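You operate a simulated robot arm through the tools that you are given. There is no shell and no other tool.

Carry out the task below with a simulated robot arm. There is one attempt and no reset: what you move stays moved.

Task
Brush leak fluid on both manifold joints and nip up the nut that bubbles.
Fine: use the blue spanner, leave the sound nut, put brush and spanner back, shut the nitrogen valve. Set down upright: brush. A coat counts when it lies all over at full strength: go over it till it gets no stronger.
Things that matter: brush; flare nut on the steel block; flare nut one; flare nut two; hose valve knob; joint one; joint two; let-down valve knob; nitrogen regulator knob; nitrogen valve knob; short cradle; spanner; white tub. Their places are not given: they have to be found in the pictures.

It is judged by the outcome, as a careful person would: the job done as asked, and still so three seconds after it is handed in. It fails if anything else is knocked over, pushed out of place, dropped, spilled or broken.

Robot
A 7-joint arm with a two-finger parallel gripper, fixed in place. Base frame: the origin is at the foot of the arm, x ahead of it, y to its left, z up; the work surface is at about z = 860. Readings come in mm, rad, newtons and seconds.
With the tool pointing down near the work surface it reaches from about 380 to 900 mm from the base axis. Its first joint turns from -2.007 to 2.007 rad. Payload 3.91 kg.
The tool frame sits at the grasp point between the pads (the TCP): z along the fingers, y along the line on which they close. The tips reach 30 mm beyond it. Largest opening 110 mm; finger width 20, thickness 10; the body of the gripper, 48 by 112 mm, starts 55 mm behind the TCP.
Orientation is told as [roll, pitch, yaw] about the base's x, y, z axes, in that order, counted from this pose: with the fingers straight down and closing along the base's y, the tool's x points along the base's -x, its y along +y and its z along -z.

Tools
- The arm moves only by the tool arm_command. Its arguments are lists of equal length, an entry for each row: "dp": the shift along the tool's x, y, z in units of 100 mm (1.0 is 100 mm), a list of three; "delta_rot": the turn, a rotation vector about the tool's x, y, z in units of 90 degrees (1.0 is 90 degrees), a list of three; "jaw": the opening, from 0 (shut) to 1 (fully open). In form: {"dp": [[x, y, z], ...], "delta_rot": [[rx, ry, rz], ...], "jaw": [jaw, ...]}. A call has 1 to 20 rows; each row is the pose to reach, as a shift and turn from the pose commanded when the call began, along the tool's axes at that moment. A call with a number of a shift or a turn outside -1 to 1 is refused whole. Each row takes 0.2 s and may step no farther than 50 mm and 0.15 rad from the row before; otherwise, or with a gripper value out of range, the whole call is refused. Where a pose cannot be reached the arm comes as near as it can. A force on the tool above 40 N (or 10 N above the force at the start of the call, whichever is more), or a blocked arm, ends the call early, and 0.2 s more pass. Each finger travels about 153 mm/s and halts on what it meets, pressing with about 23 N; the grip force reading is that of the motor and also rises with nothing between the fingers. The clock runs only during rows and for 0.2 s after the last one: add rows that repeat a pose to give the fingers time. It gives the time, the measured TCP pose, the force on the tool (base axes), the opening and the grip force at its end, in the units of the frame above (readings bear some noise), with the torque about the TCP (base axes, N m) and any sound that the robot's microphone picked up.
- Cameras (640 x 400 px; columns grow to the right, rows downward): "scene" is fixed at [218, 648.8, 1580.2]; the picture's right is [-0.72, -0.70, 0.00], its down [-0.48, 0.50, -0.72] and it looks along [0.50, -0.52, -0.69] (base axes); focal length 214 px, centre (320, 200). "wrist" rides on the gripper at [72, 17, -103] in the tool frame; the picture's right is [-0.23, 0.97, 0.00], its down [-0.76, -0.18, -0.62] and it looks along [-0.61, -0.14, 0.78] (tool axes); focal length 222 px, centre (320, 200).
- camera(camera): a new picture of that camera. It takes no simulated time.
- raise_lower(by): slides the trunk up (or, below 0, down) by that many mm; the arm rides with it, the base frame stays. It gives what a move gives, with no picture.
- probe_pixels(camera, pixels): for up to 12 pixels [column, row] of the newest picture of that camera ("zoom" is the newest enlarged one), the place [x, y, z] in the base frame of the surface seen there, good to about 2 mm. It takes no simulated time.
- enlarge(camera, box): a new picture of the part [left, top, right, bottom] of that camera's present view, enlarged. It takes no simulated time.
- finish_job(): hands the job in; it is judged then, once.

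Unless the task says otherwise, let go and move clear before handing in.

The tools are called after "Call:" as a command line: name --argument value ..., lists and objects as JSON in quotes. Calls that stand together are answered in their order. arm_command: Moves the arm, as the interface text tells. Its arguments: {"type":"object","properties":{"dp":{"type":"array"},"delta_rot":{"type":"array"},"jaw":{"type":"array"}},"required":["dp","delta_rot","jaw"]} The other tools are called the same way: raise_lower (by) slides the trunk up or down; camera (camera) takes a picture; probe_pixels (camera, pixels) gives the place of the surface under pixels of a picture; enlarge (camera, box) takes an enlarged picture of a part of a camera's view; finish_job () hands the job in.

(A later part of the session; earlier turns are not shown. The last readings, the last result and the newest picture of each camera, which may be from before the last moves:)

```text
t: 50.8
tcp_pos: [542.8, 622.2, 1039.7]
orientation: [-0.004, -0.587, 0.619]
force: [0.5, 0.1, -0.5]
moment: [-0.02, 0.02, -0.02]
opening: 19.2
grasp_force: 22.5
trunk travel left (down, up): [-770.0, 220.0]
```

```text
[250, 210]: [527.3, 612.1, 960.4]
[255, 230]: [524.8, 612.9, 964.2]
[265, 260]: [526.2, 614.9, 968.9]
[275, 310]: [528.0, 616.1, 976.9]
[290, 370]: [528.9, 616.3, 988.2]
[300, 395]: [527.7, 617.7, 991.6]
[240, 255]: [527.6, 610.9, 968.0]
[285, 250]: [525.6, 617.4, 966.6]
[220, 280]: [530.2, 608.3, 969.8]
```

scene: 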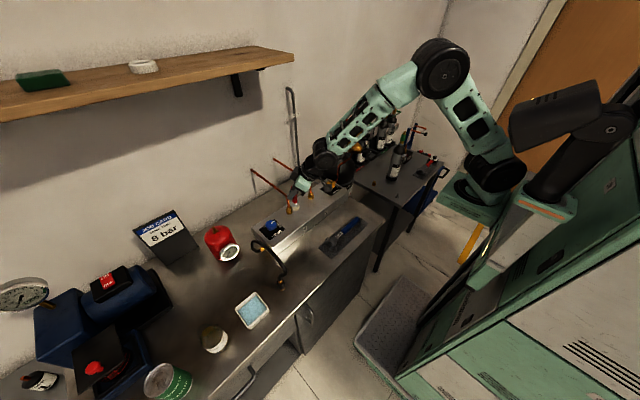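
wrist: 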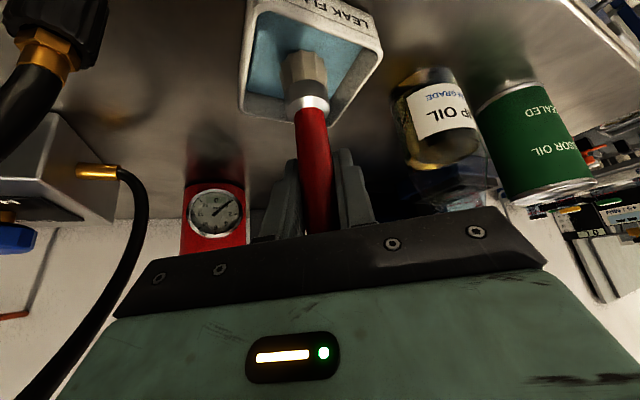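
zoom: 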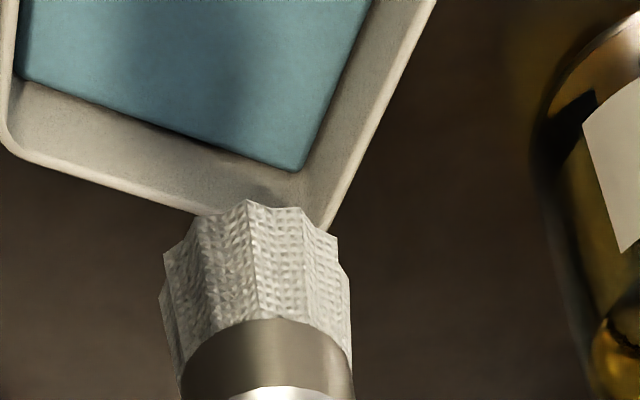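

The brush is loaded, with its bristle end ~82 mm below the TCP and offset about (-6,-2). I'll go back over the hose to joint two.

Call:
arm_command --dp '[[-0.137, -0.126, -0.249], [-0.273, -0.252, -0.499], [-0.41, -0.378, -0.748]]' --delta_rot '[[0, 0, 0], [0, 0, 0], [0, 0, 0]]' --jaw '[0, 0, 0]'

Call:
arm_command --dp '[[-0.137, -0.109, -0.189], [-0.273, -0.217, -0.379], [-0.41, -0.326, -0.568]]' --delta_rot '[[0, 0, 0], [0, 0, 0], [0, 0, 0]]' --jaw '[0, 0, 0]'

Call:
arm_command --dp '[[0.042, -0.312, -0.028], [0.083, -0.625, -0.055], [0.125, -0.937, -0.083]]' --delta_rot '[[0, 0, 0], [0, 0, 0], [0, 0, 0]]' --jaw '[0, 0, 0]'

Call:
arm_command --dp '[[0.1, -0.275, 0.015], [0.2, -0.55, 0.03], [0.293, -0.826, 0.046]]' --delta_rot '[[0, 0, 0], [0, 0, 0], [0, 0, 0]]' --jaw '[0, 0, 0]'

Call:
arm_command --dp '[[0.107, -0.258, 0.089], [0.214, -0.516, 0.178], [0.32, -0.773, 0.267]]' --delta_rot '[[0, 0, 0], [0, 0, 0], [0, 0, 0]]' --jaw '[0, 0, 0]'

Call:
arm_command --dp '[[0.165, -0.116, 0.21], [0.33, -0.232, 0.42], [0.494, -0.348, 0.632]]' --delta_rot '[[0, 0, 0], [0, 0, 0], [0, 0, 0]]' --jaw '[0, 0, 0]'

Call:
camera --camera "wrist"

```text
t: 51.6
tcp_pos: [559.4, 590.1, 1126.0]
orientation: [-0.005, -0.585, 0.617]
force: [0.2, -0.4, -0.4]
moment: [-0.01, -0.03, -0.05]
opening: 19.1
grasp_force: 23.0
trunk travel left (down, up): [-770.0, 220.0]
```

```text
t: 52.4
tcp_pos: [581.8, 566.9, 1195.3]
orientation: [-0.005, -0.588, 0.618]
force: [0.9, 0.1, -1.0]
moment: [0.01, -0.03, 0.01]
opening: 19.1
grasp_force: 22.8
trunk travel left (down, up): [-770.0, 220.0]
```

```text
t: 53.2
tcp_pos: [621.1, 478.7, 1196.5]
orientation: [-0.006, -0.588, 0.618]
force: [0.2, 0.1, -0.4]
moment: [-0.02, -0.04, -0.02]
opening: 19.0
grasp_force: 23.1
trunk travel left (down, up): [-770.0, 220.0]
```

```text
t: 54.0
tcp_pos: [650.9, 398.8, 1178.0]
orientation: [-0.005, -0.587, 0.618]
force: [-0.9, -0.2, -0.4]
moment: [-0.02, -0.02, -0.04]
opening: 19.0
grasp_force: 22.9
trunk travel left (down, up): [-770.0, 220.0]
```

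```text
t: 54.8
tcp_pos: [686.7, 326.0, 1138.4]
orientation: [-0.004, -0.586, 0.619]
force: [-0.6, 0.9, -0.2]
moment: [-0.02, -0.01, -0.04]
opening: 19.4
grasp_force: 22.9
trunk travel left (down, up): [-770.0, 220.0]
```

```text
t: 55.6
tcp_pos: [702.9, 294.4, 1059.3]
orientation: [-0.005, -0.588, 0.616]
force: [-0.7, 0.7, 0.1]
moment: [0.02, -0.01, 0.0]
opening: 19.0
grasp_force: 23.1
trunk travel left (down, up): [-770.0, 220.0]
```

```text
taken
```

wrist: 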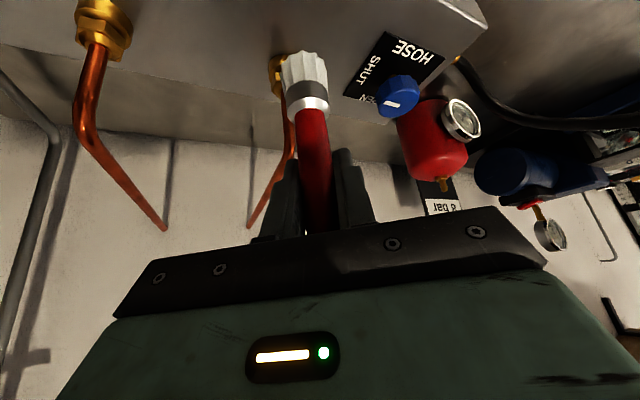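

The bristles are white and wet. I'll press them on nut two's near side and sweep round as before.

Call:
arm_command --dp '[[0.087, -0.028, 0.218], [0.174, -0.056, 0.436], [0.12, -0.1, 0.47], [0.062, -0.151, 0.51], [0.062, -0.151, 0.51]]' --delta_rot '[[0, 0, 0], [0, 0, 0], [0, 0, 0], [0, 0, 0], [0, 0, 0]]' --jaw '[0, 0, 0, 0, 0]'

Call:
enlarge --camera "scene" --box '[282, 195, 308, 215]'

Call:
enlarge --camera "wrist" --box '[250, 35, 350, 125]'

```text
t: 56.8
tcp_pos: [729.7, 297.3, 1011.7]
orientation: [-0.003, -0.586, 0.618]
force: [-10.4, 4.4, -1.5]
moment: [0.31, 0.89, -0.03]
opening: 19.8
grasp_force: 22.7
trunk travel left (down, up): [-770.0, 220.0]
```

```text
16.00 times, centred on (295, 205) of scene
```

zoom: 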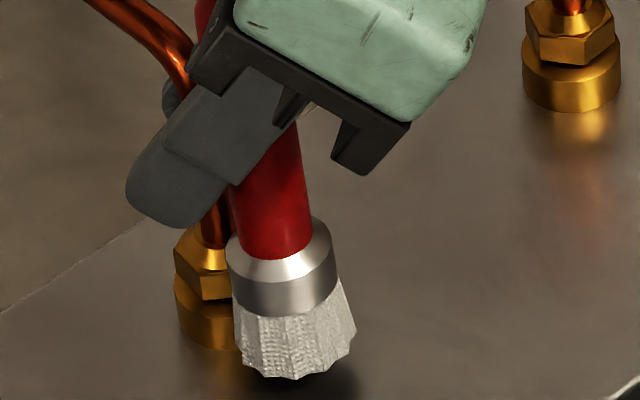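

```text
4.44 times, centred on (300, 80) of wrist
```

zoom: 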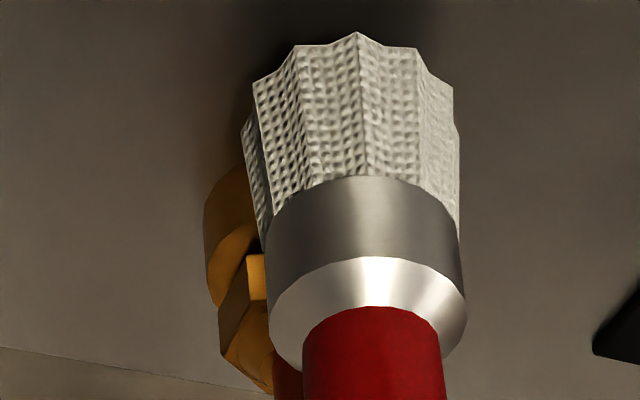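

There's firm contact (11 N). I'll ease back a little and look for fluid on the nut.

Call:
arm_command --dp '[[0.03, 0.02, 0], [0.2, 0.5, -0.3]]' --delta_rot '[[0, 0, 0], [0, 0, 0]]' --jaw '[0, 0]'

Call:
enlarge --camera "scene" --box '[282, 195, 308, 215]'

Call:
camera --camera "wrist"

```text
refused: row 2 steps farther than a row can; nothing moved
```

```text
16.00 times, centred on (295, 205) of scene
```

zoom: 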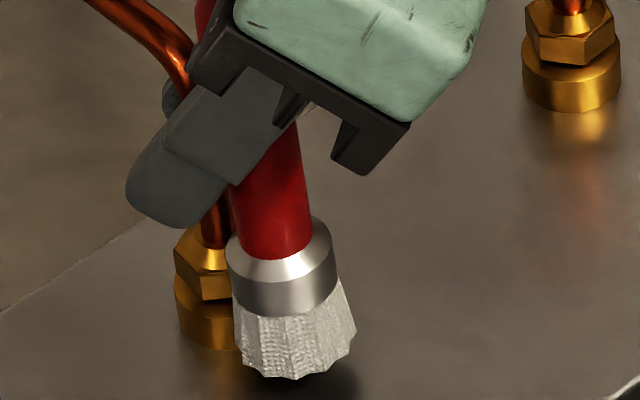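

```text
taken
```

wrist: 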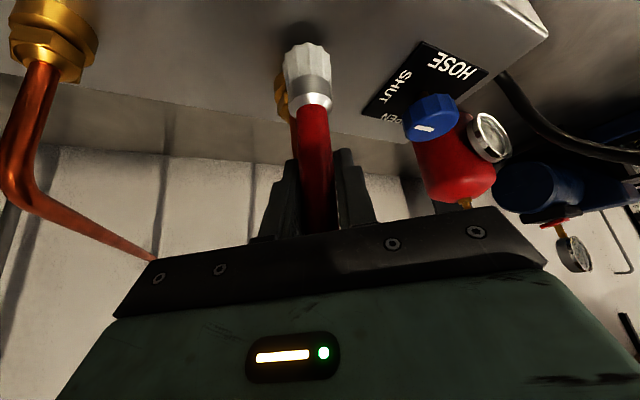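

Call:
arm_command --dp '[[0.1, 0.2, -0.1], [0.2, 0.5, -0.3], [0.3, 0.8, -0.4]]' --delta_rot '[[0, 0, 0], [0, 0, 0], [0, 0, 0]]' --jaw '[0, 0, 0]'

Call:
enlarge --camera "scene" --box '[282, 195, 308, 215]'

Call:
camera --camera "wrist"

```text
t: 57.6
tcp_pos: [646.6, 334.8, 1028.0]
orientation: [-0.006, -0.589, 0.618]
force: [0.0, 0.2, -0.5]
moment: [0.05, 0.0, 0.04]
opening: 19.0
grasp_force: 23.1
trunk travel left (down, up): [-770.0, 220.0]
```

```text
16.00 times, centred on (295, 205) of scene
```

zoom: 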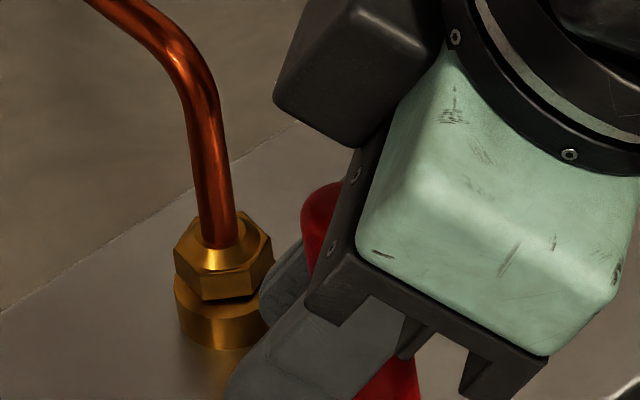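

```text
taken
```

wrist: 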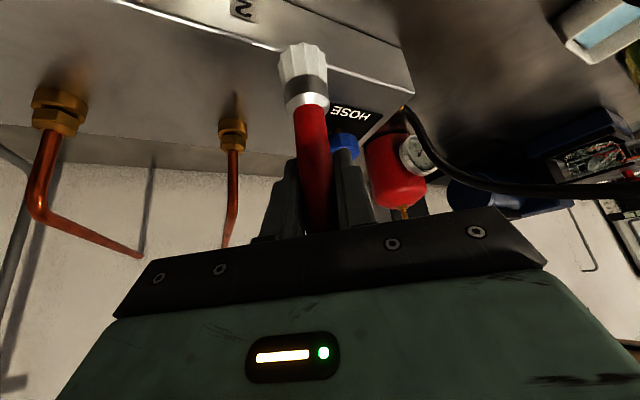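

Call:
enlarge --camera "wrist" --box '[190, 90, 270, 160]'

Call:
enlarge --camera "wrist" --box '[270, 30, 340, 110]'

Call:
probe_pixels --camera "zoom" --pixels '[[310, 70], [310, 110], [310, 160], [320, 220], [325, 270], [240, 120], [400, 120], [270, 60]]'

```text
5.71 times, centred on (230, 125) of wrist
```

zoom: 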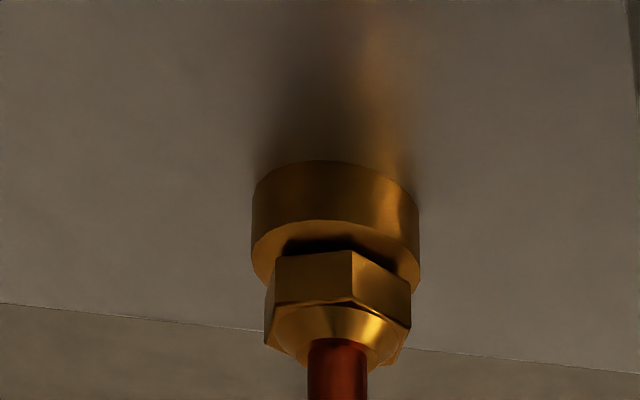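

```text
5.00 times, centred on (305, 70) of wrist
```

zoom: 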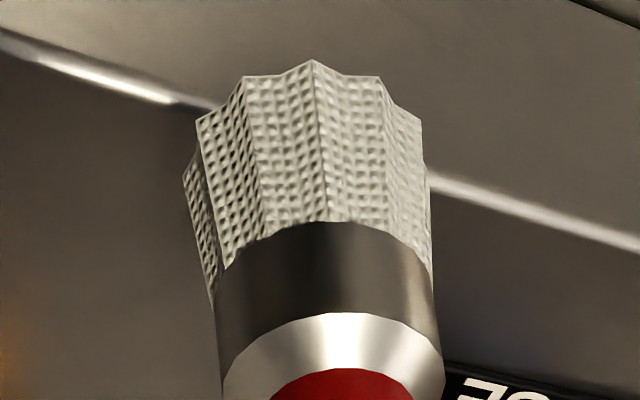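

```text
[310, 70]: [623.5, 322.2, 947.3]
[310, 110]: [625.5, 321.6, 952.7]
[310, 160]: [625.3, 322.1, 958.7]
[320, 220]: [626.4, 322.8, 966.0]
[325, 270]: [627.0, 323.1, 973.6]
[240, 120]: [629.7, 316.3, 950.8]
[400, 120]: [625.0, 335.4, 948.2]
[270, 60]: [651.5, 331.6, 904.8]
```

There's still no visible deposit, and the brush has pivoted ~9° in the grip so it leans over the pipe. I'll tilt the tool back 20° so the bristle face points into the joint, then come in along the tool's own heading.

Call:
arm_command --dp '[[0, 0, -0.1], [0, 0, -0.2], [0, 0, -0.2]]' --delta_rot '[[0, -0.075, 0], [0, -0.15, 0], [0, -0.222, 0]]' --jaw '[0, 0, 0]'

Call:
camera --camera "wrist"

Call:
camera --camera "scene"

```text
t: 58.4
tcp_pos: [636.6, 327.5, 1045.3]
orientation: [-0.006, -0.937, 0.619]
force: [-0.2, -0.6, -1.0]
moment: [0.0, 0.01, -0.01]
opening: 18.9
grasp_force: 23.1
trunk travel left (down, up): [-770.0, 220.0]
```

```text
taken
```

wrist: 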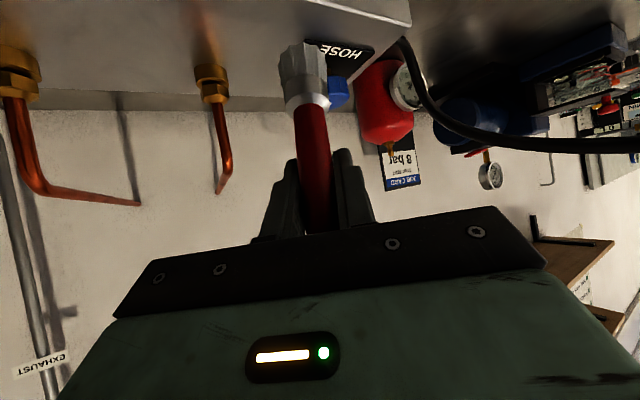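

```text
taken
```

scene: 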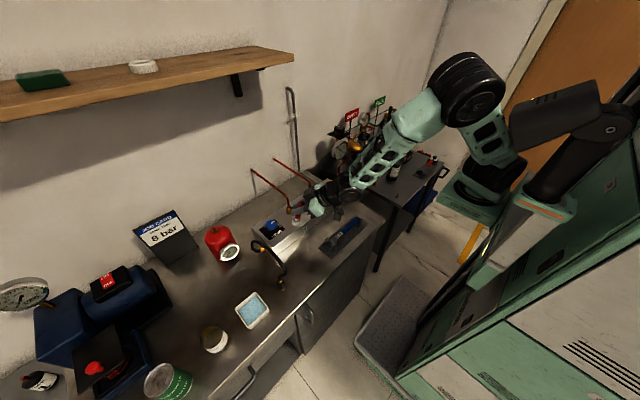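

Next I'll move in line with joint two (behind it along the tool heading), with the bristles just above joint level.

Call:
arm_command --dp '[[-0.04, -0.316, 0.074], [-0.08, -0.631, 0.147], [-0.121, -0.947, 0.221]]' --delta_rot '[[0, 0, 0], [0, 0, 0], [0, 0, 0]]' --jaw '[0, 0, 0]'

Call:
enlarge --camera "scene" --box '[275, 185, 335, 225]'

Call:
camera --camera "wrist"

Call:
enlarge --camera "wrist" --box '[260, 20, 360, 120]'

Call:
probe_pixels --camera "zoom" --pixels '[[300, 110], [300, 150], [300, 200], [310, 250], [260, 130], [340, 130], [385, 170], [395, 120], [400, 80]]'

```text
t: 59.2
tcp_pos: [710.5, 264.6, 1041.3]
orientation: [-0.007, -0.936, 0.623]
force: [0.2, 0.2, -0.6]
moment: [-0.02, -0.03, -0.04]
opening: 18.9
grasp_force: 23.2
trunk travel left (down, up): [-770.0, 220.0]
```

```text
10.00 times, centred on (305, 205) of scene
```

zoom: 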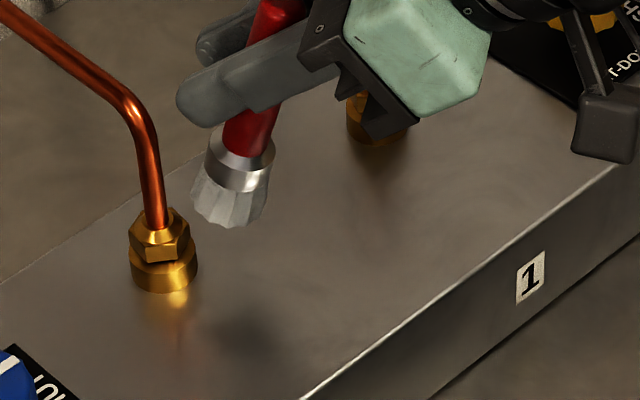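

```text
taken
```

wrist: 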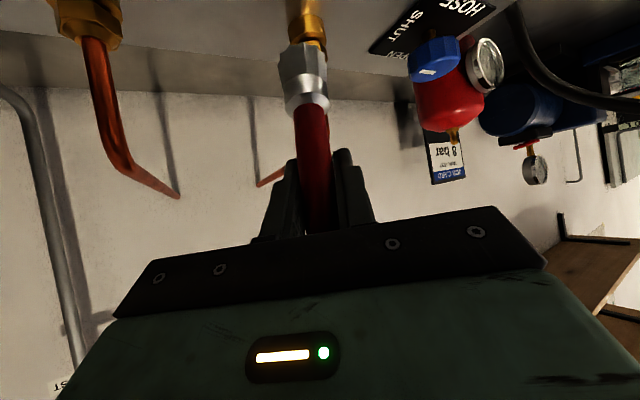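

```text
4.00 times, centred on (310, 70) of wrist
```

zoom: 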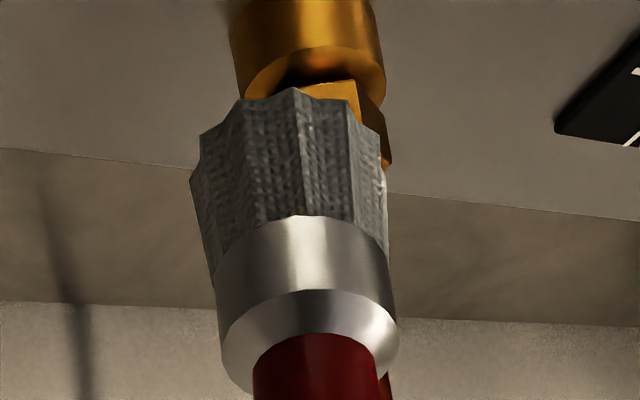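

```text
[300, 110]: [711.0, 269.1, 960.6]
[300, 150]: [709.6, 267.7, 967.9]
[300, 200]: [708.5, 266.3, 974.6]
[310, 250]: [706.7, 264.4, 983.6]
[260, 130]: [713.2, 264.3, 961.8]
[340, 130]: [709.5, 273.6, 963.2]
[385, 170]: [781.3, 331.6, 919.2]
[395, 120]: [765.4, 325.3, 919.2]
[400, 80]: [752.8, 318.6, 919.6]
```

Well aligned: the brush heads straight at nut two. I'll lower 22 mm and then press forward gently.

Call:
arm_command --dp '[[0.089, 0, 0.065], [0.177, 0, 0.13], [0.13, 0, 0.195], [0.106, 0, 0.227], [0.094, 0, 0.243], [0.094, 0, 0.243]]' --delta_rot '[[0, 0, 0], [0, 0, 0], [0, 0, 0], [0, 0, 0], [0, 0, 0], [0, 0, 0]]' --jaw '[0, 0, 0, 0, 0, 0]'

Call:
enlarge --camera "scene" --box '[280, 195, 310, 215]'

Call:
enlarge --camera "wrist" --box '[260, 20, 360, 120]'

```text
t: 60.6
tcp_pos: [722.4, 273.2, 1019.2]
orientation: [-0.006, -0.936, 0.619]
force: [-7.5, -5.3, 0.5]
moment: [-0.36, 0.49, 0.02]
opening: 18.3
grasp_force: 23.3
trunk travel left (down, up): [-770.0, 220.0]
```

```text
16.00 times, centred on (295, 205) of scene
```

zoom: 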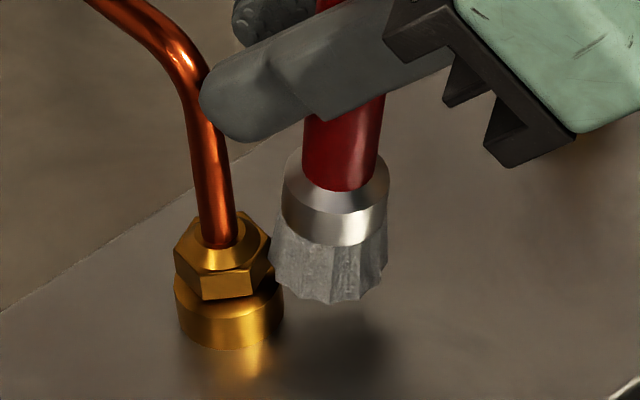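

```text
4.00 times, centred on (310, 70) of wrist
```

zoom: 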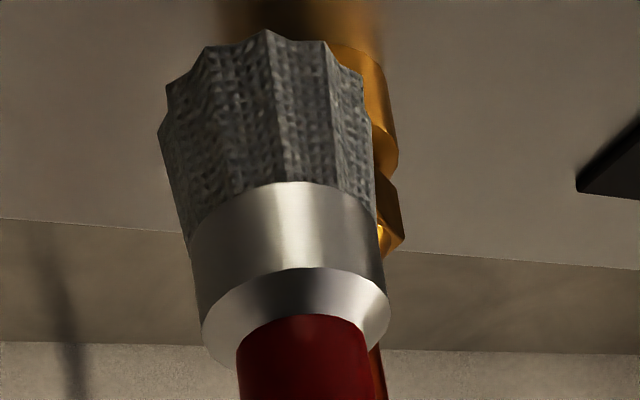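

In contact (9 N). I'll wipe side to side and up and down here, shifted ~5 mm to centre on the nut.

Call:
arm_command --dp '[[0, 0.05, 0], [0, 0.13, 0], [0, 0.05, 0], [0, -0.03, 0], [0, 0.05, 0], [-0.04, 0.05, -0.03], [0.04, 0.05, 0.03], [-0.04, 0.1, -0.03], [0.04, 0.0, 0.03], [0, 0.05, 0]]' --delta_rot '[[0, 0, 0], [0, 0, 0], [0, 0, 0], [0, 0, 0], [0, 0, 0], [0, 0, 0], [0, 0, 0], [0, 0, 0], [0, 0, 0], [0, 0, 0]]' --jaw '[0, 0, 0, 0, 0, 0, 0, 0, 0, 0]'

Call:
enlarge --camera "scene" --box '[280, 195, 310, 215]'

Call:
enlarge --camera "wrist" --box '[260, 20, 360, 120]'

```text
t: 62.8
tcp_pos: [720.0, 276.9, 1021.0]
orientation: [-0.008, -0.937, 0.62]
force: [-1.0, -0.5, -1.0]
moment: [-0.09, 0.13, -0.04]
opening: 18.2
grasp_force: 23.1
trunk travel left (down, up): [-770.0, 220.0]
```

```text
16.00 times, centred on (295, 205) of scene
```

zoom: 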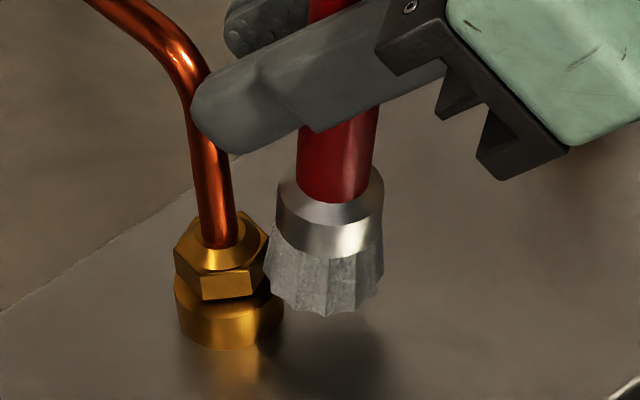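

```text
4.00 times, centred on (310, 70) of wrist
```

zoom: 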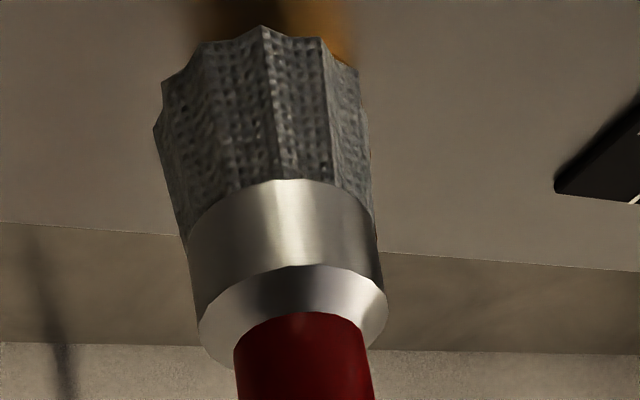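

The hex gets contact but no coat shows. The joint itself may be the round seat below the hex (the bristles met no resistance there), so I'll work lower, around z 920–932.

Call:
arm_command --dp '[[0.071, 0, -0.097], [0.14, 0, -0.05], [0.208, 0, 0.004], [0.17, 0, 0.05], [0.137, 0, 0.101], [0.137, 0.05, 0.101], [0.137, 0.1, 0.101], [0.137, 0.0, 0.101], [0.137, -0.05, 0.101], [0.113, 0, 0.133], [0.113, 0, 0.133]]' --delta_rot '[[0, 0, 0], [0, 0, 0], [0, 0, 0], [0, 0, 0], [0, 0, 0], [0, 0, 0], [0, 0, 0], [0, 0, 0], [0, 0, 0], [0, 0, 0], [0, 0, 0]]' --jaw '[0, 0, 0, 0, 0, 0, 0, 0, 0, 0, 0]'

Call:
enlarge --camera "scene" --box '[280, 195, 310, 215]'

Call:
enlarge --camera "wrist" --box '[260, 20, 360, 120]'

```text
t: 65.2
tcp_pos: [723.7, 278.4, 1002.7]
orientation: [-0.007, -0.937, 0.619]
force: [-2.8, -8.1, 4.7]
moment: [-0.67, 0.36, -0.03]
opening: 18.6
grasp_force: 23.0
trunk travel left (down, up): [-770.0, 220.0]
```

```text
16.00 times, centred on (295, 205) of scene
```

zoom: 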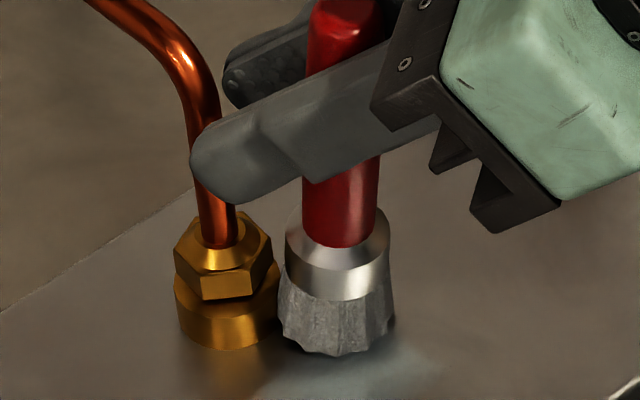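

```text
4.00 times, centred on (310, 70) of wrist
```

zoom: 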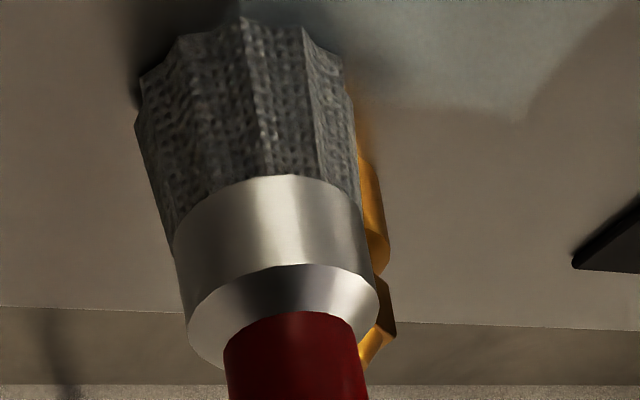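

Now a bluish film shows on the block's top around the foot of the joint (scene zoom around (340,380)). The coat area is the surface round the seat. I'll lift off and look at its extent.

Call:
arm_command --dp '[[-0.1, 0, -0.15], [-0.25, -0.1, -0.45], [-0.4, -0.2, -0.7]]' --delta_rot '[[0, 0, 0], [0, 0, 0], [0, 0, 0]]' --jaw '[0, 0, 0]'

Call:
enlarge --camera "scene" --box '[275, 190, 315, 220]'

Call:
camera --camera "wrist"

```text
t: 66.0
tcp_pos: [708.9, 244.5, 1078.2]
orientation: [-0.008, -0.937, 0.622]
force: [0.8, 0.5, -0.5]
moment: [-0.01, -0.01, -0.01]
opening: 18.3
grasp_force: 22.6
trunk travel left (down, up): [-770.0, 220.0]
```

```text
13.33 times, centred on (295, 205) of scene
```

zoom: 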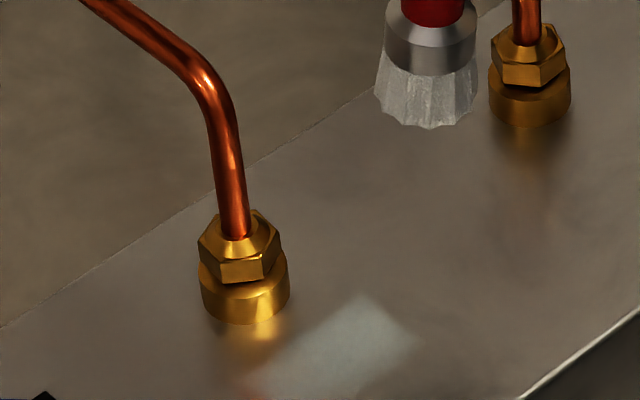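

```text
taken
```

wrist: 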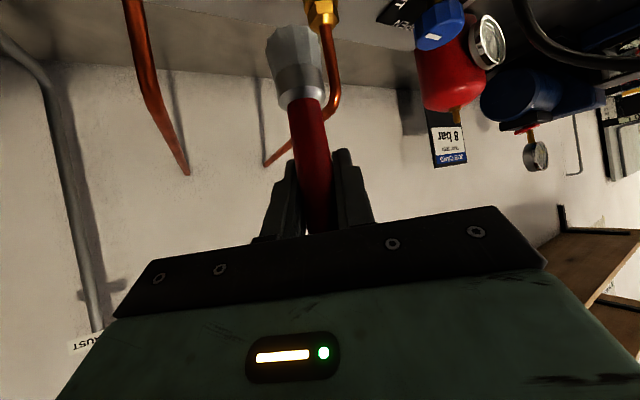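

A bluish patch lies on the block top in front of nut two, with straight edges as if on a rectangular test area. I'll probe its corners.

Call:
enlarge --camera "scene" --box '[280, 200, 310, 222]'

Call:
probe_pixels --camera "zoom" --pixels '[[405, 225], [270, 310], [340, 375], [465, 290], [330, 260], [400, 300], [250, 330], [300, 345], [430, 330], [235, 220], [235, 240], [260, 250]]'

```text
16.00 times, centred on (295, 211) of scene
```

zoom: 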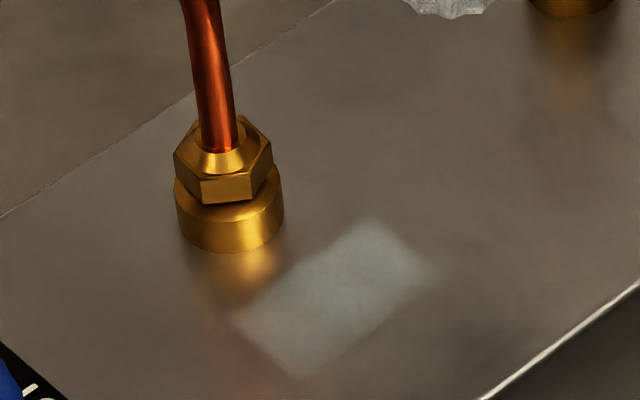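

```text
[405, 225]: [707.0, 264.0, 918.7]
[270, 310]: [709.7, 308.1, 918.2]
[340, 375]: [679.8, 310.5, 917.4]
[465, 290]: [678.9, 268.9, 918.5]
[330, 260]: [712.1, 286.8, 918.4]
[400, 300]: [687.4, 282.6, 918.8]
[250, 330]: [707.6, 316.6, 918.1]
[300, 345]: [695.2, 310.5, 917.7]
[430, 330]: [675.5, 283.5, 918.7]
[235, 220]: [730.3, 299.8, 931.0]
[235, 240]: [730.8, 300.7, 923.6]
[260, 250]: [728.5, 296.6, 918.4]
```

The film covers about x 688–716, y 268–317, centred on the joint in y, but it's still faint. I'll measure the brush tip so I can go over the area systematically.

Call:
enlarge --camera "wrist" --box '[240, 10, 340, 110]'

Call:
probe_pixels --camera "zoom" --pixels '[[280, 80], [285, 120], [290, 160], [310, 220], [330, 300], [225, 110], [340, 100], [250, 80], [310, 75], [285, 70]]'

Call:
enlarge --camera "scene" --box '[285, 180, 325, 210]'

Call:
probe_pixels --camera "zoom" --pixels '[[270, 275], [270, 250], [270, 225], [275, 190], [280, 160], [285, 130], [240, 250], [310, 250], [290, 280], [245, 275]]'

```text
4.00 times, centred on (290, 60) of wrist
```

zoom: 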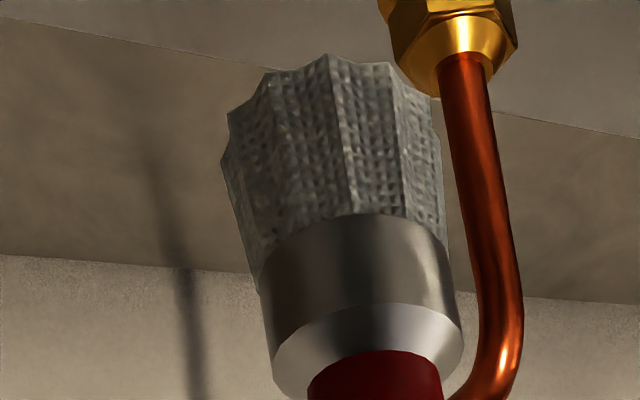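

```text
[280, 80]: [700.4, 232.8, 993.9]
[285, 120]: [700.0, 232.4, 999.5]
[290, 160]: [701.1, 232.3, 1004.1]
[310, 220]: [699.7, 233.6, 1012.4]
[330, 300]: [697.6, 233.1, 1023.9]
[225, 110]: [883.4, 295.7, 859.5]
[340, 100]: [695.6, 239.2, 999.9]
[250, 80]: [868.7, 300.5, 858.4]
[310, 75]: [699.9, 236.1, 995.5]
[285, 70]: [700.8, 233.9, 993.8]
```

```text
13.33 times, centred on (305, 195) of scene
```

zoom: 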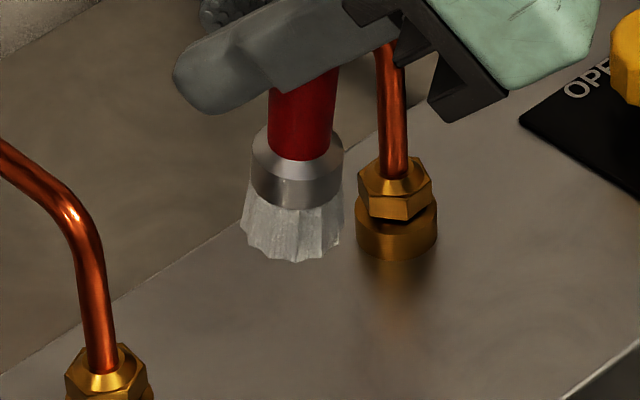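

```text
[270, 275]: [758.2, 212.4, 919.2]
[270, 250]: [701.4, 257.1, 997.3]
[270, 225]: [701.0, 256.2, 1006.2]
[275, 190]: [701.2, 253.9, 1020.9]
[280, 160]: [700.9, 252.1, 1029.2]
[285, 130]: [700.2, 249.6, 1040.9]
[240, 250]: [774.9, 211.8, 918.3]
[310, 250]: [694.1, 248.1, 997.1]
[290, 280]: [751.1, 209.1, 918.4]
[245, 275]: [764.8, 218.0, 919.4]
```

The brush now hangs vertical with its tip 86 mm straight below the TCP. I'll re-probe the film's corners and look for a similar area near joint one.

Call:
enlarge --camera "scene" --box '[282, 205, 308, 222]'

Call:
probe_pixels --camera "zoom" --pixels '[[365, 180], [430, 240], [310, 340], [240, 280], [300, 230], [370, 290], [330, 260], [390, 210], [270, 310]]'

Call:
enlarge --camera "scene" --box '[300, 185, 340, 215]'

```text
16.00 times, centred on (295, 214) of scene
```

zoom: 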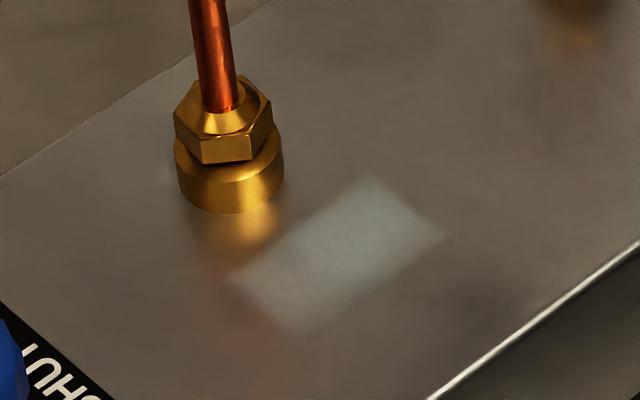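

```text
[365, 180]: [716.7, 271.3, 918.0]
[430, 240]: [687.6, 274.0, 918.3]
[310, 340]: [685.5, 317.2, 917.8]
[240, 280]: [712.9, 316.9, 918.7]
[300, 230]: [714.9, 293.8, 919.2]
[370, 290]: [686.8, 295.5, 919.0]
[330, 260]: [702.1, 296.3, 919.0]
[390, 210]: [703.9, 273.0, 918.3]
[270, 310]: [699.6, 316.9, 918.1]
```

```text
13.33 times, centred on (320, 200) of scene
```

zoom: 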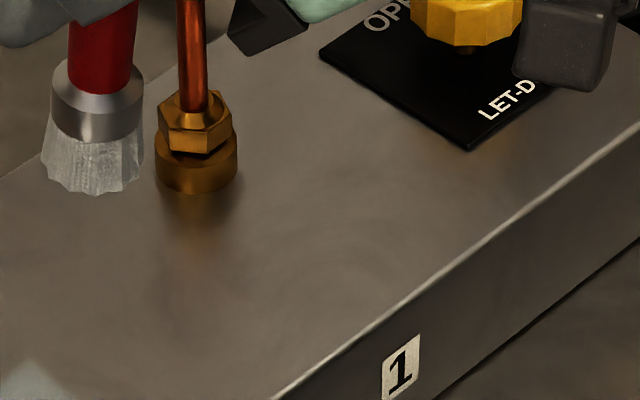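

The film area is x 686–716, y 271–317. I'll set the bristle end lightly on it and go over it in two lines, keeping the fingers clear of the pipe.

Call:
arm_command --dp '[[0.16, 0.06, 0.137], [0.32, 0.12, 0.273], [0.482, 0.184, 0.409]]' --delta_rot '[[0, 0, 0], [0, 0, 0], [0, 0, 0]]' --jaw '[0, 0, 0]'

Call:
arm_command --dp '[[0.047, 0.036, 0.036], [0.095, 0.072, 0.073], [0.064, 0.145, 0.115], [0.033, 0.219, 0.157], [0.002, 0.292, 0.199], [-0.029, 0.365, 0.241], [-0.06, 0.439, 0.284], [-0.09, 0.512, 0.326], [-0.124, 0.471, 0.372], [-0.094, 0.398, 0.33], [-0.063, 0.324, 0.287], [-0.032, 0.251, 0.245], [-0.001, 0.178, 0.203], [0.03, 0.104, 0.161], [0.061, 0.031, 0.119]]' --delta_rot '[[0, 0, 0], [0, 0, 0], [0, 0, 0], [0, 0, 0], [0, 0, 0], [0, 0, 0], [0, 0, 0], [0, 0, 0], [0, 0, 0], [0, 0, 0], [0, 0, 0], [0, 0, 0], [0, 0, 0], [0, 0, 0], [0, 0, 0]]' --jaw '[0, 0, 0, 0, 0, 0, 0, 0, 0, 0, 0, 0, 0, 0, 0]'

Call:
enlarge --camera "scene" --box '[282, 200, 312, 222]'

Call:
camera --camera "wrist"

```text
t: 66.8
tcp_pos: [700.7, 260.7, 1013.8]
orientation: [-0.007, -0.935, 0.619]
force: [-0.1, 0.6, -0.8]
moment: [0.0, 0.01, 0.02]
opening: 18.4
grasp_force: 23.0
trunk travel left (down, up): [-770.0, 220.0]
```

```text
t: 70.0
tcp_pos: [705.2, 268.0, 1002.9]
orientation: [-0.01, -0.938, 0.621]
force: [0.4, 1.6, 8.6]
moment: [0.06, 0.07, -0.03]
opening: 18.2
grasp_force: 23.0
trunk travel left (down, up): [-770.0, 220.0]
```

```text
16.00 times, centred on (297, 211) of scene
```

zoom: 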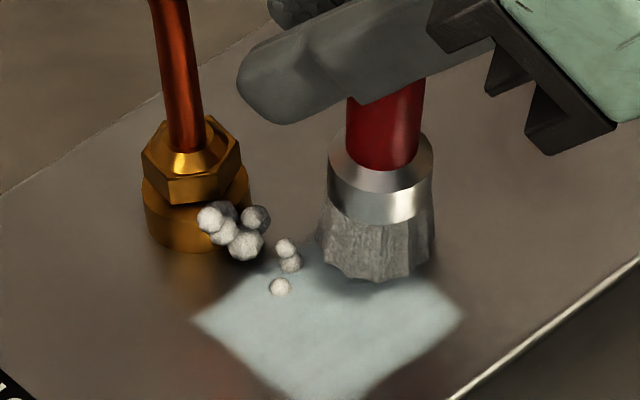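

```text
taken
```

wrist: 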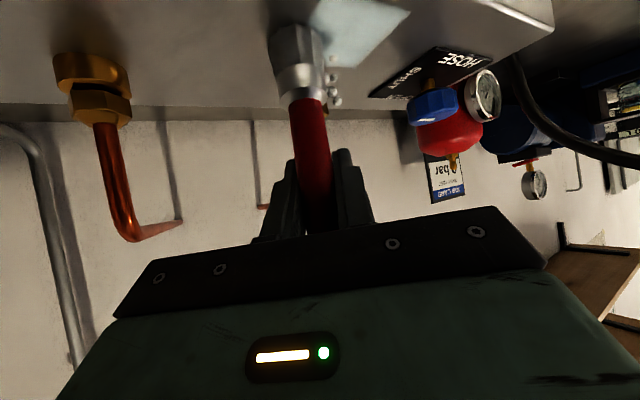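

Bubbles have appeared at joint two, so nut two is the leaker. The film has also grown stronger and larger. I'll lift to see its full extent.

Call:
arm_command --dp '[[-0.25, 0, -0.18], [-0.5, -0.15, -0.4], [-0.65, -0.3, -0.6]]' --delta_rot '[[0, 0, 0], [0, 0, 0], [0, 0, 0]]' --jaw '[0, 0, 0]'

Call:
enlarge --camera "scene" --box '[278, 200, 312, 226]'

Call:
probe_pixels --camera "zoom" --pixels '[[345, 180], [480, 275], [355, 370], [230, 275], [300, 250], [400, 230], [340, 300], [420, 300], [270, 270], [340, 350]]'

```text
t: 70.8
tcp_pos: [714.7, 237.0, 1086.5]
orientation: [-0.006, -0.936, 0.619]
force: [-0.2, 0.2, -1.2]
moment: [0.01, 0.01, 0.02]
opening: 18.3
grasp_force: 23.2
trunk travel left (down, up): [-770.0, 220.0]
```

```text
15.38 times, centred on (295, 213) of scene
```

zoom: 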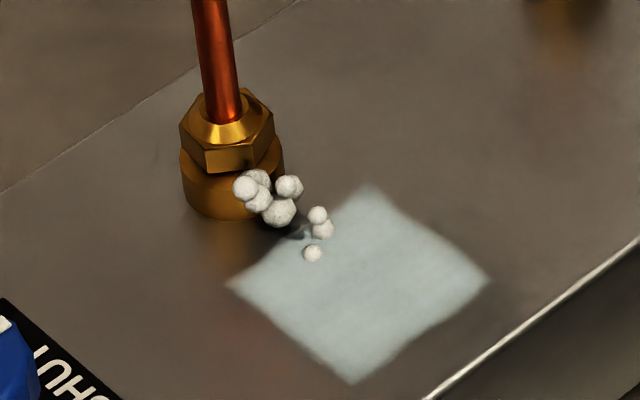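

```text
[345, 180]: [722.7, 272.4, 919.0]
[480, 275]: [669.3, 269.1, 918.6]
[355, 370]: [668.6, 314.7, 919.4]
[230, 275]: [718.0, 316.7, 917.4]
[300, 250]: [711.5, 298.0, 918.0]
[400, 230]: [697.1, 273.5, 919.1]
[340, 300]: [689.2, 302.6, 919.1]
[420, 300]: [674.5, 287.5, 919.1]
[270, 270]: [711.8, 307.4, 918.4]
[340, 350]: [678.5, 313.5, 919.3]
```

The coat area is a square x≈667–716, y≈269–318. I'll make a full three-line pass over all of it and compare.

Call:
arm_command --dp '[[0.226, 0.143, 0.095], [0.451, 0.286, 0.19], [0.677, 0.429, 0.286]]' --delta_rot '[[0, 0, 0], [0, 0, 0], [0, 0, 0]]' --jaw '[0, 0, 0]'

Call:
arm_command --dp '[[0.04, 0.025, 0.05], [0.08, 0.049, 0.102], [0.044, 0.134, 0.151], [0.009, 0.218, 0.199], [-0.027, 0.303, 0.248], [-0.063, 0.388, 0.296], [-0.099, 0.473, 0.345], [-0.166, 0.391, 0.437], [-0.131, 0.307, 0.388], [-0.095, 0.222, 0.34], [-0.059, 0.137, 0.291], [-0.024, 0.053, 0.242], [0.012, -0.032, 0.194], [-0.055, -0.113, 0.286], [-0.091, -0.029, 0.334], [-0.126, 0.056, 0.383], [-0.162, 0.141, 0.432], [-0.198, 0.225, 0.48], [-0.233, 0.31, 0.529]]' --delta_rot '[[0, 0, 0], [0, 0, 0], [0, 0, 0], [0, 0, 0], [0, 0, 0], [0, 0, 0], [0, 0, 0], [0, 0, 0], [0, 0, 0], [0, 0, 0], [0, 0, 0], [0, 0, 0], [0, 0, 0], [0, 0, 0], [0, 0, 0], [0, 0, 0], [0, 0, 0], [0, 0, 0], [0, 0, 0]]' --jaw '[0, 0, 0, 0, 0, 0, 0, 0, 0, 0, 0, 0, 0, 0, 0, 0, 0, 0, 0]'

Call:
arm_command --dp '[[0.3, 0, -0.05], [0.5, 0, -0.3], [0.6, -0.1, -0.65]]' --delta_rot '[[0, 0, 0], [0, 0, 0], [0, 0, 0]]' --jaw '[0, 0, 0]'

Call:
enlarge --camera "scene" --box '[278, 200, 312, 226]'

Call:
camera --camera "wrist"

```text
t: 71.6
tcp_pos: [673.2, 261.8, 1018.3]
orientation: [-0.007, -0.937, 0.62]
force: [-0.7, -0.3, 0.1]
moment: [-0.03, -0.02, 0.01]
opening: 18.3
grasp_force: 22.7
trunk travel left (down, up): [-770.0, 220.0]
```

```text
t: 75.6
tcp_pos: [703.0, 320.6, 1006.0]
orientation: [-0.007, -0.936, 0.62]
force: [0.1, 0.2, -0.1]
moment: [0.01, 0.03, 0.02]
opening: 18.2
grasp_force: 23.2
trunk travel left (down, up): [-770.0, 220.0]
```

```text
t: 76.4
tcp_pos: [635.7, 261.9, 995.6]
orientation: [-0.008, -0.931, 0.62]
force: [0.1, 0.3, -0.6]
moment: [-0.03, -0.01, -0.04]
opening: 18.8
grasp_force: 23.2
trunk travel left (down, up): [-770.0, 220.0]
```

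```text
15.38 times, centred on (295, 213) of scene
```

zoom: 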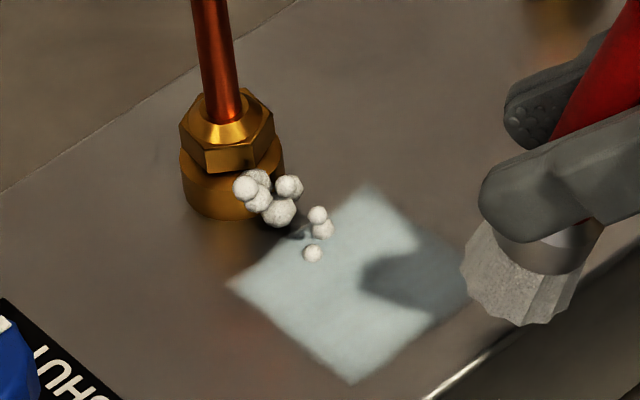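

```text
taken
```

wrist: 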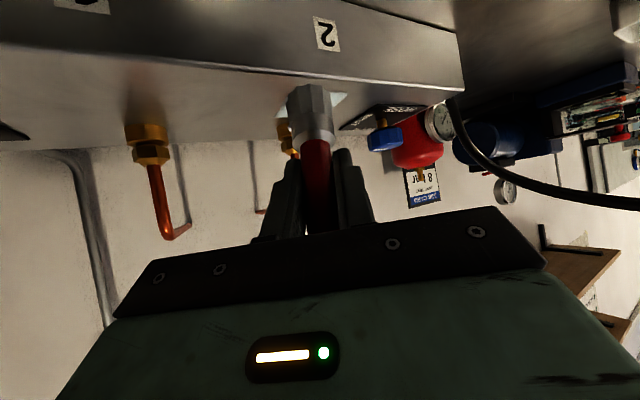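

My retreat dipped past the block's edge and tilted the brush a little in the grip. I'll lift straight up and re-measure it.

Call:
arm_command --dp '[[-0.24, 0, -0.178], [-0.484, 0, -0.355], [-0.7, 0, -0.52]]' --delta_rot '[[0, 0, 0], [0, 0, 0], [0, 0, 0]]' --jaw '[0, 0, 0]'

Call:
enlarge --camera "wrist" --box '[260, 20, 360, 120]'

Call:
probe_pixels --camera "zoom" --pixels '[[310, 130], [310, 170], [315, 200], [320, 240], [325, 280], [250, 150], [370, 150], [310, 100], [340, 110]]'

Call:
enlarge --camera "scene" --box '[280, 180, 350, 230]'

```text
t: 77.2
tcp_pos: [637.4, 261.8, 1082.2]
orientation: [-0.008, -0.937, 0.622]
force: [0.3, 0.3, -0.1]
moment: [-0.01, -0.02, -0.02]
opening: 18.8
grasp_force: 23.0
trunk travel left (down, up): [-770.0, 220.0]
```

```text
4.00 times, centred on (310, 70) of wrist
```

zoom: 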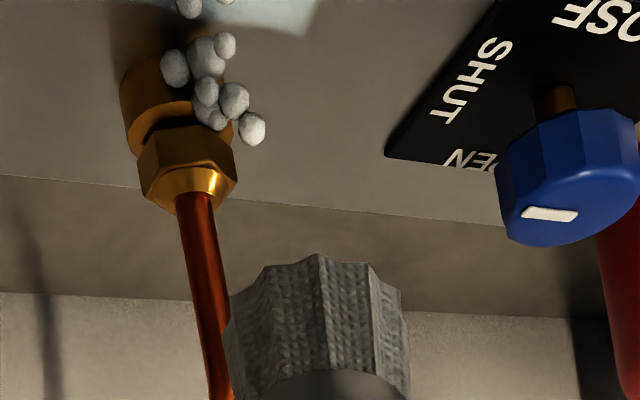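

```text
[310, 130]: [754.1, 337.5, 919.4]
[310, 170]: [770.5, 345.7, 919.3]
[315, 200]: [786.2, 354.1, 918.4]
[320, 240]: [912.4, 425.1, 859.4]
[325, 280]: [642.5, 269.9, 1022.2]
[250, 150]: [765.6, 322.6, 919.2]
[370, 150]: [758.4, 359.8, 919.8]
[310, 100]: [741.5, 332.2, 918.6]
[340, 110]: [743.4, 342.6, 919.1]
```

```text
8.00 times, centred on (315, 205) of scene
```

zoom: 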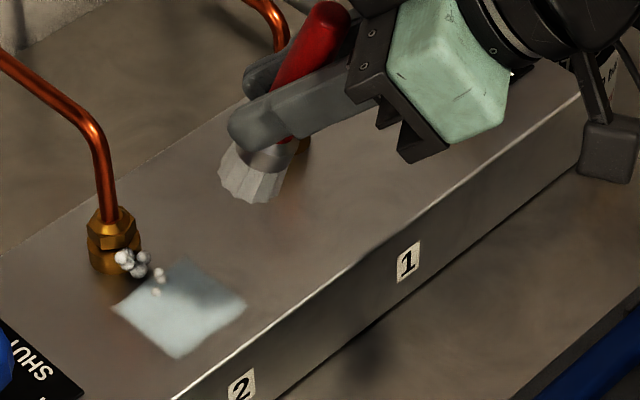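

Call:
probe_pixels --camera "zoom" --pixels '[[250, 200], [250, 180], [255, 160], [262, 140], [300, 70], [320, 30], [325, 10], [285, 135], [230, 165], [275, 180]]'

Call:
camera --camera "wrist"

Call:
probe_pixels --camera "wrist" --pixels '[[312, 92], [312, 105], [313, 120], [315, 140], [316, 160], [316, 180], [316, 200], [295, 105], [330, 105]]'

```text
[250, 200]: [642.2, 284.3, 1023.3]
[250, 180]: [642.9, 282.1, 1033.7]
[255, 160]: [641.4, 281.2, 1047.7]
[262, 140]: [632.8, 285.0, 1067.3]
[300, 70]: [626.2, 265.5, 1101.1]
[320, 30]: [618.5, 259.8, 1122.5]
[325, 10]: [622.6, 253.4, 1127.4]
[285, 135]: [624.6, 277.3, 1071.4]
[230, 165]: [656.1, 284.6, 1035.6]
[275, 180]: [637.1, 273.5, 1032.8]
```

```text
taken
```

wrist: 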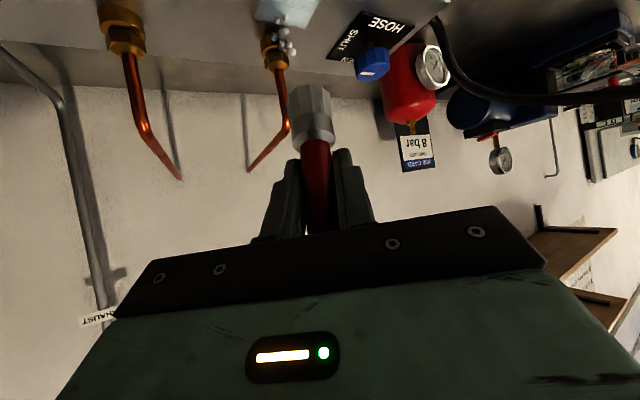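

```text
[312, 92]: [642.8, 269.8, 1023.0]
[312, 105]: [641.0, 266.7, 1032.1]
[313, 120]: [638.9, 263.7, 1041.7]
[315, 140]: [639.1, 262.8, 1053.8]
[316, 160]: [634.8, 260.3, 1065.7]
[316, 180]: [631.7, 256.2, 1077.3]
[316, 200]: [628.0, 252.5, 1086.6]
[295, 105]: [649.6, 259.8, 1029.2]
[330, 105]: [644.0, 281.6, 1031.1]
```

The brush has slid up ~15 mm and swung 25° in the grip. Bringing the tool upright by 25° should make it vertical again.

Call:
arm_command --dp '[[0, 0, 0], [0, 0, 0], [0, 0, 0]]' --delta_rot '[[0, 0.093, 0], [0, 0.186, 0], [0, 0.278, 0]]' --jaw '[0, 0, 0]'

Call:
camera --camera "wrist"

Call:
probe_pixels --camera "wrist" --pixels '[[312, 90], [312, 105], [313, 120], [315, 140], [316, 160], [316, 180], [316, 200], [295, 105], [330, 105]]'

Call:
enlarge --camera "scene" --box '[280, 180, 350, 230]'

Call:
probe_pixels --camera "zoom" --pixels '[[250, 200], [250, 180], [255, 160], [270, 130], [285, 100], [300, 70], [320, 30], [230, 190], [275, 190]]'

```text
t: 78.0
tcp_pos: [636.3, 261.8, 1083.0]
orientation: [-0.006, -0.497, 0.616]
force: [-0.4, -0.2, -0.7]
moment: [0.02, 0.01, 0.01]
opening: 18.8
grasp_force: 22.6
trunk travel left (down, up): [-770.0, 220.0]
```

```text
taken
```

wrist: 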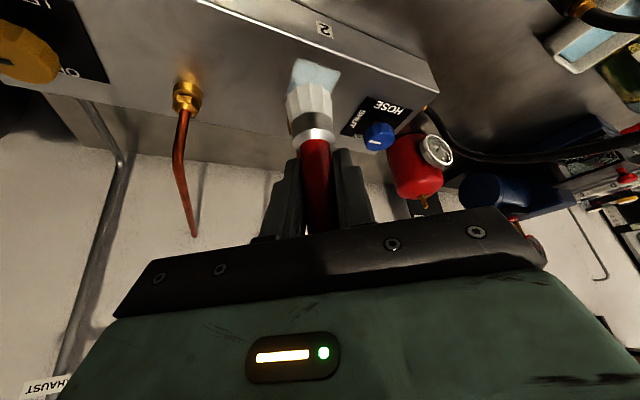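

```text
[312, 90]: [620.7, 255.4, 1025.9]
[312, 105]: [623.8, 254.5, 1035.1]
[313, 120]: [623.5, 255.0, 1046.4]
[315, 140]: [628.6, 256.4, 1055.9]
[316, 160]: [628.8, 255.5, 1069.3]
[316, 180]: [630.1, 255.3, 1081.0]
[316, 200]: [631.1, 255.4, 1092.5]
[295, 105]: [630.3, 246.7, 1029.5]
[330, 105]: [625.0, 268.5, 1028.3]
```

```text
8.00 times, centred on (315, 205) of scene
```

zoom: 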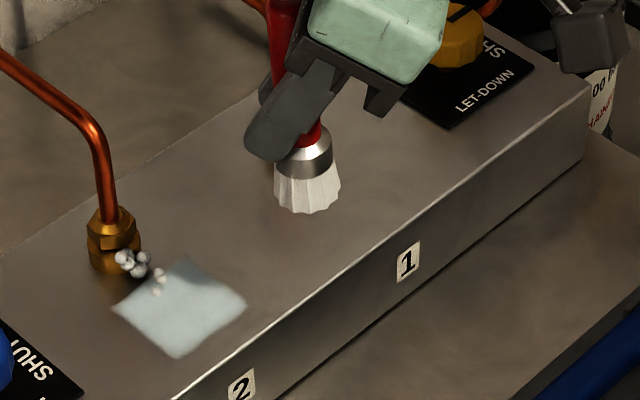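

```text
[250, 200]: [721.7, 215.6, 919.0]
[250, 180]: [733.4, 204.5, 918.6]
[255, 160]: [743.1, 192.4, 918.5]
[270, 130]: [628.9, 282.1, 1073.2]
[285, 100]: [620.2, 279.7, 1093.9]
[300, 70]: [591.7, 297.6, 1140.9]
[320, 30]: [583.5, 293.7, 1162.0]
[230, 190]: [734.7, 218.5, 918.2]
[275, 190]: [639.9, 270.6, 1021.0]
```

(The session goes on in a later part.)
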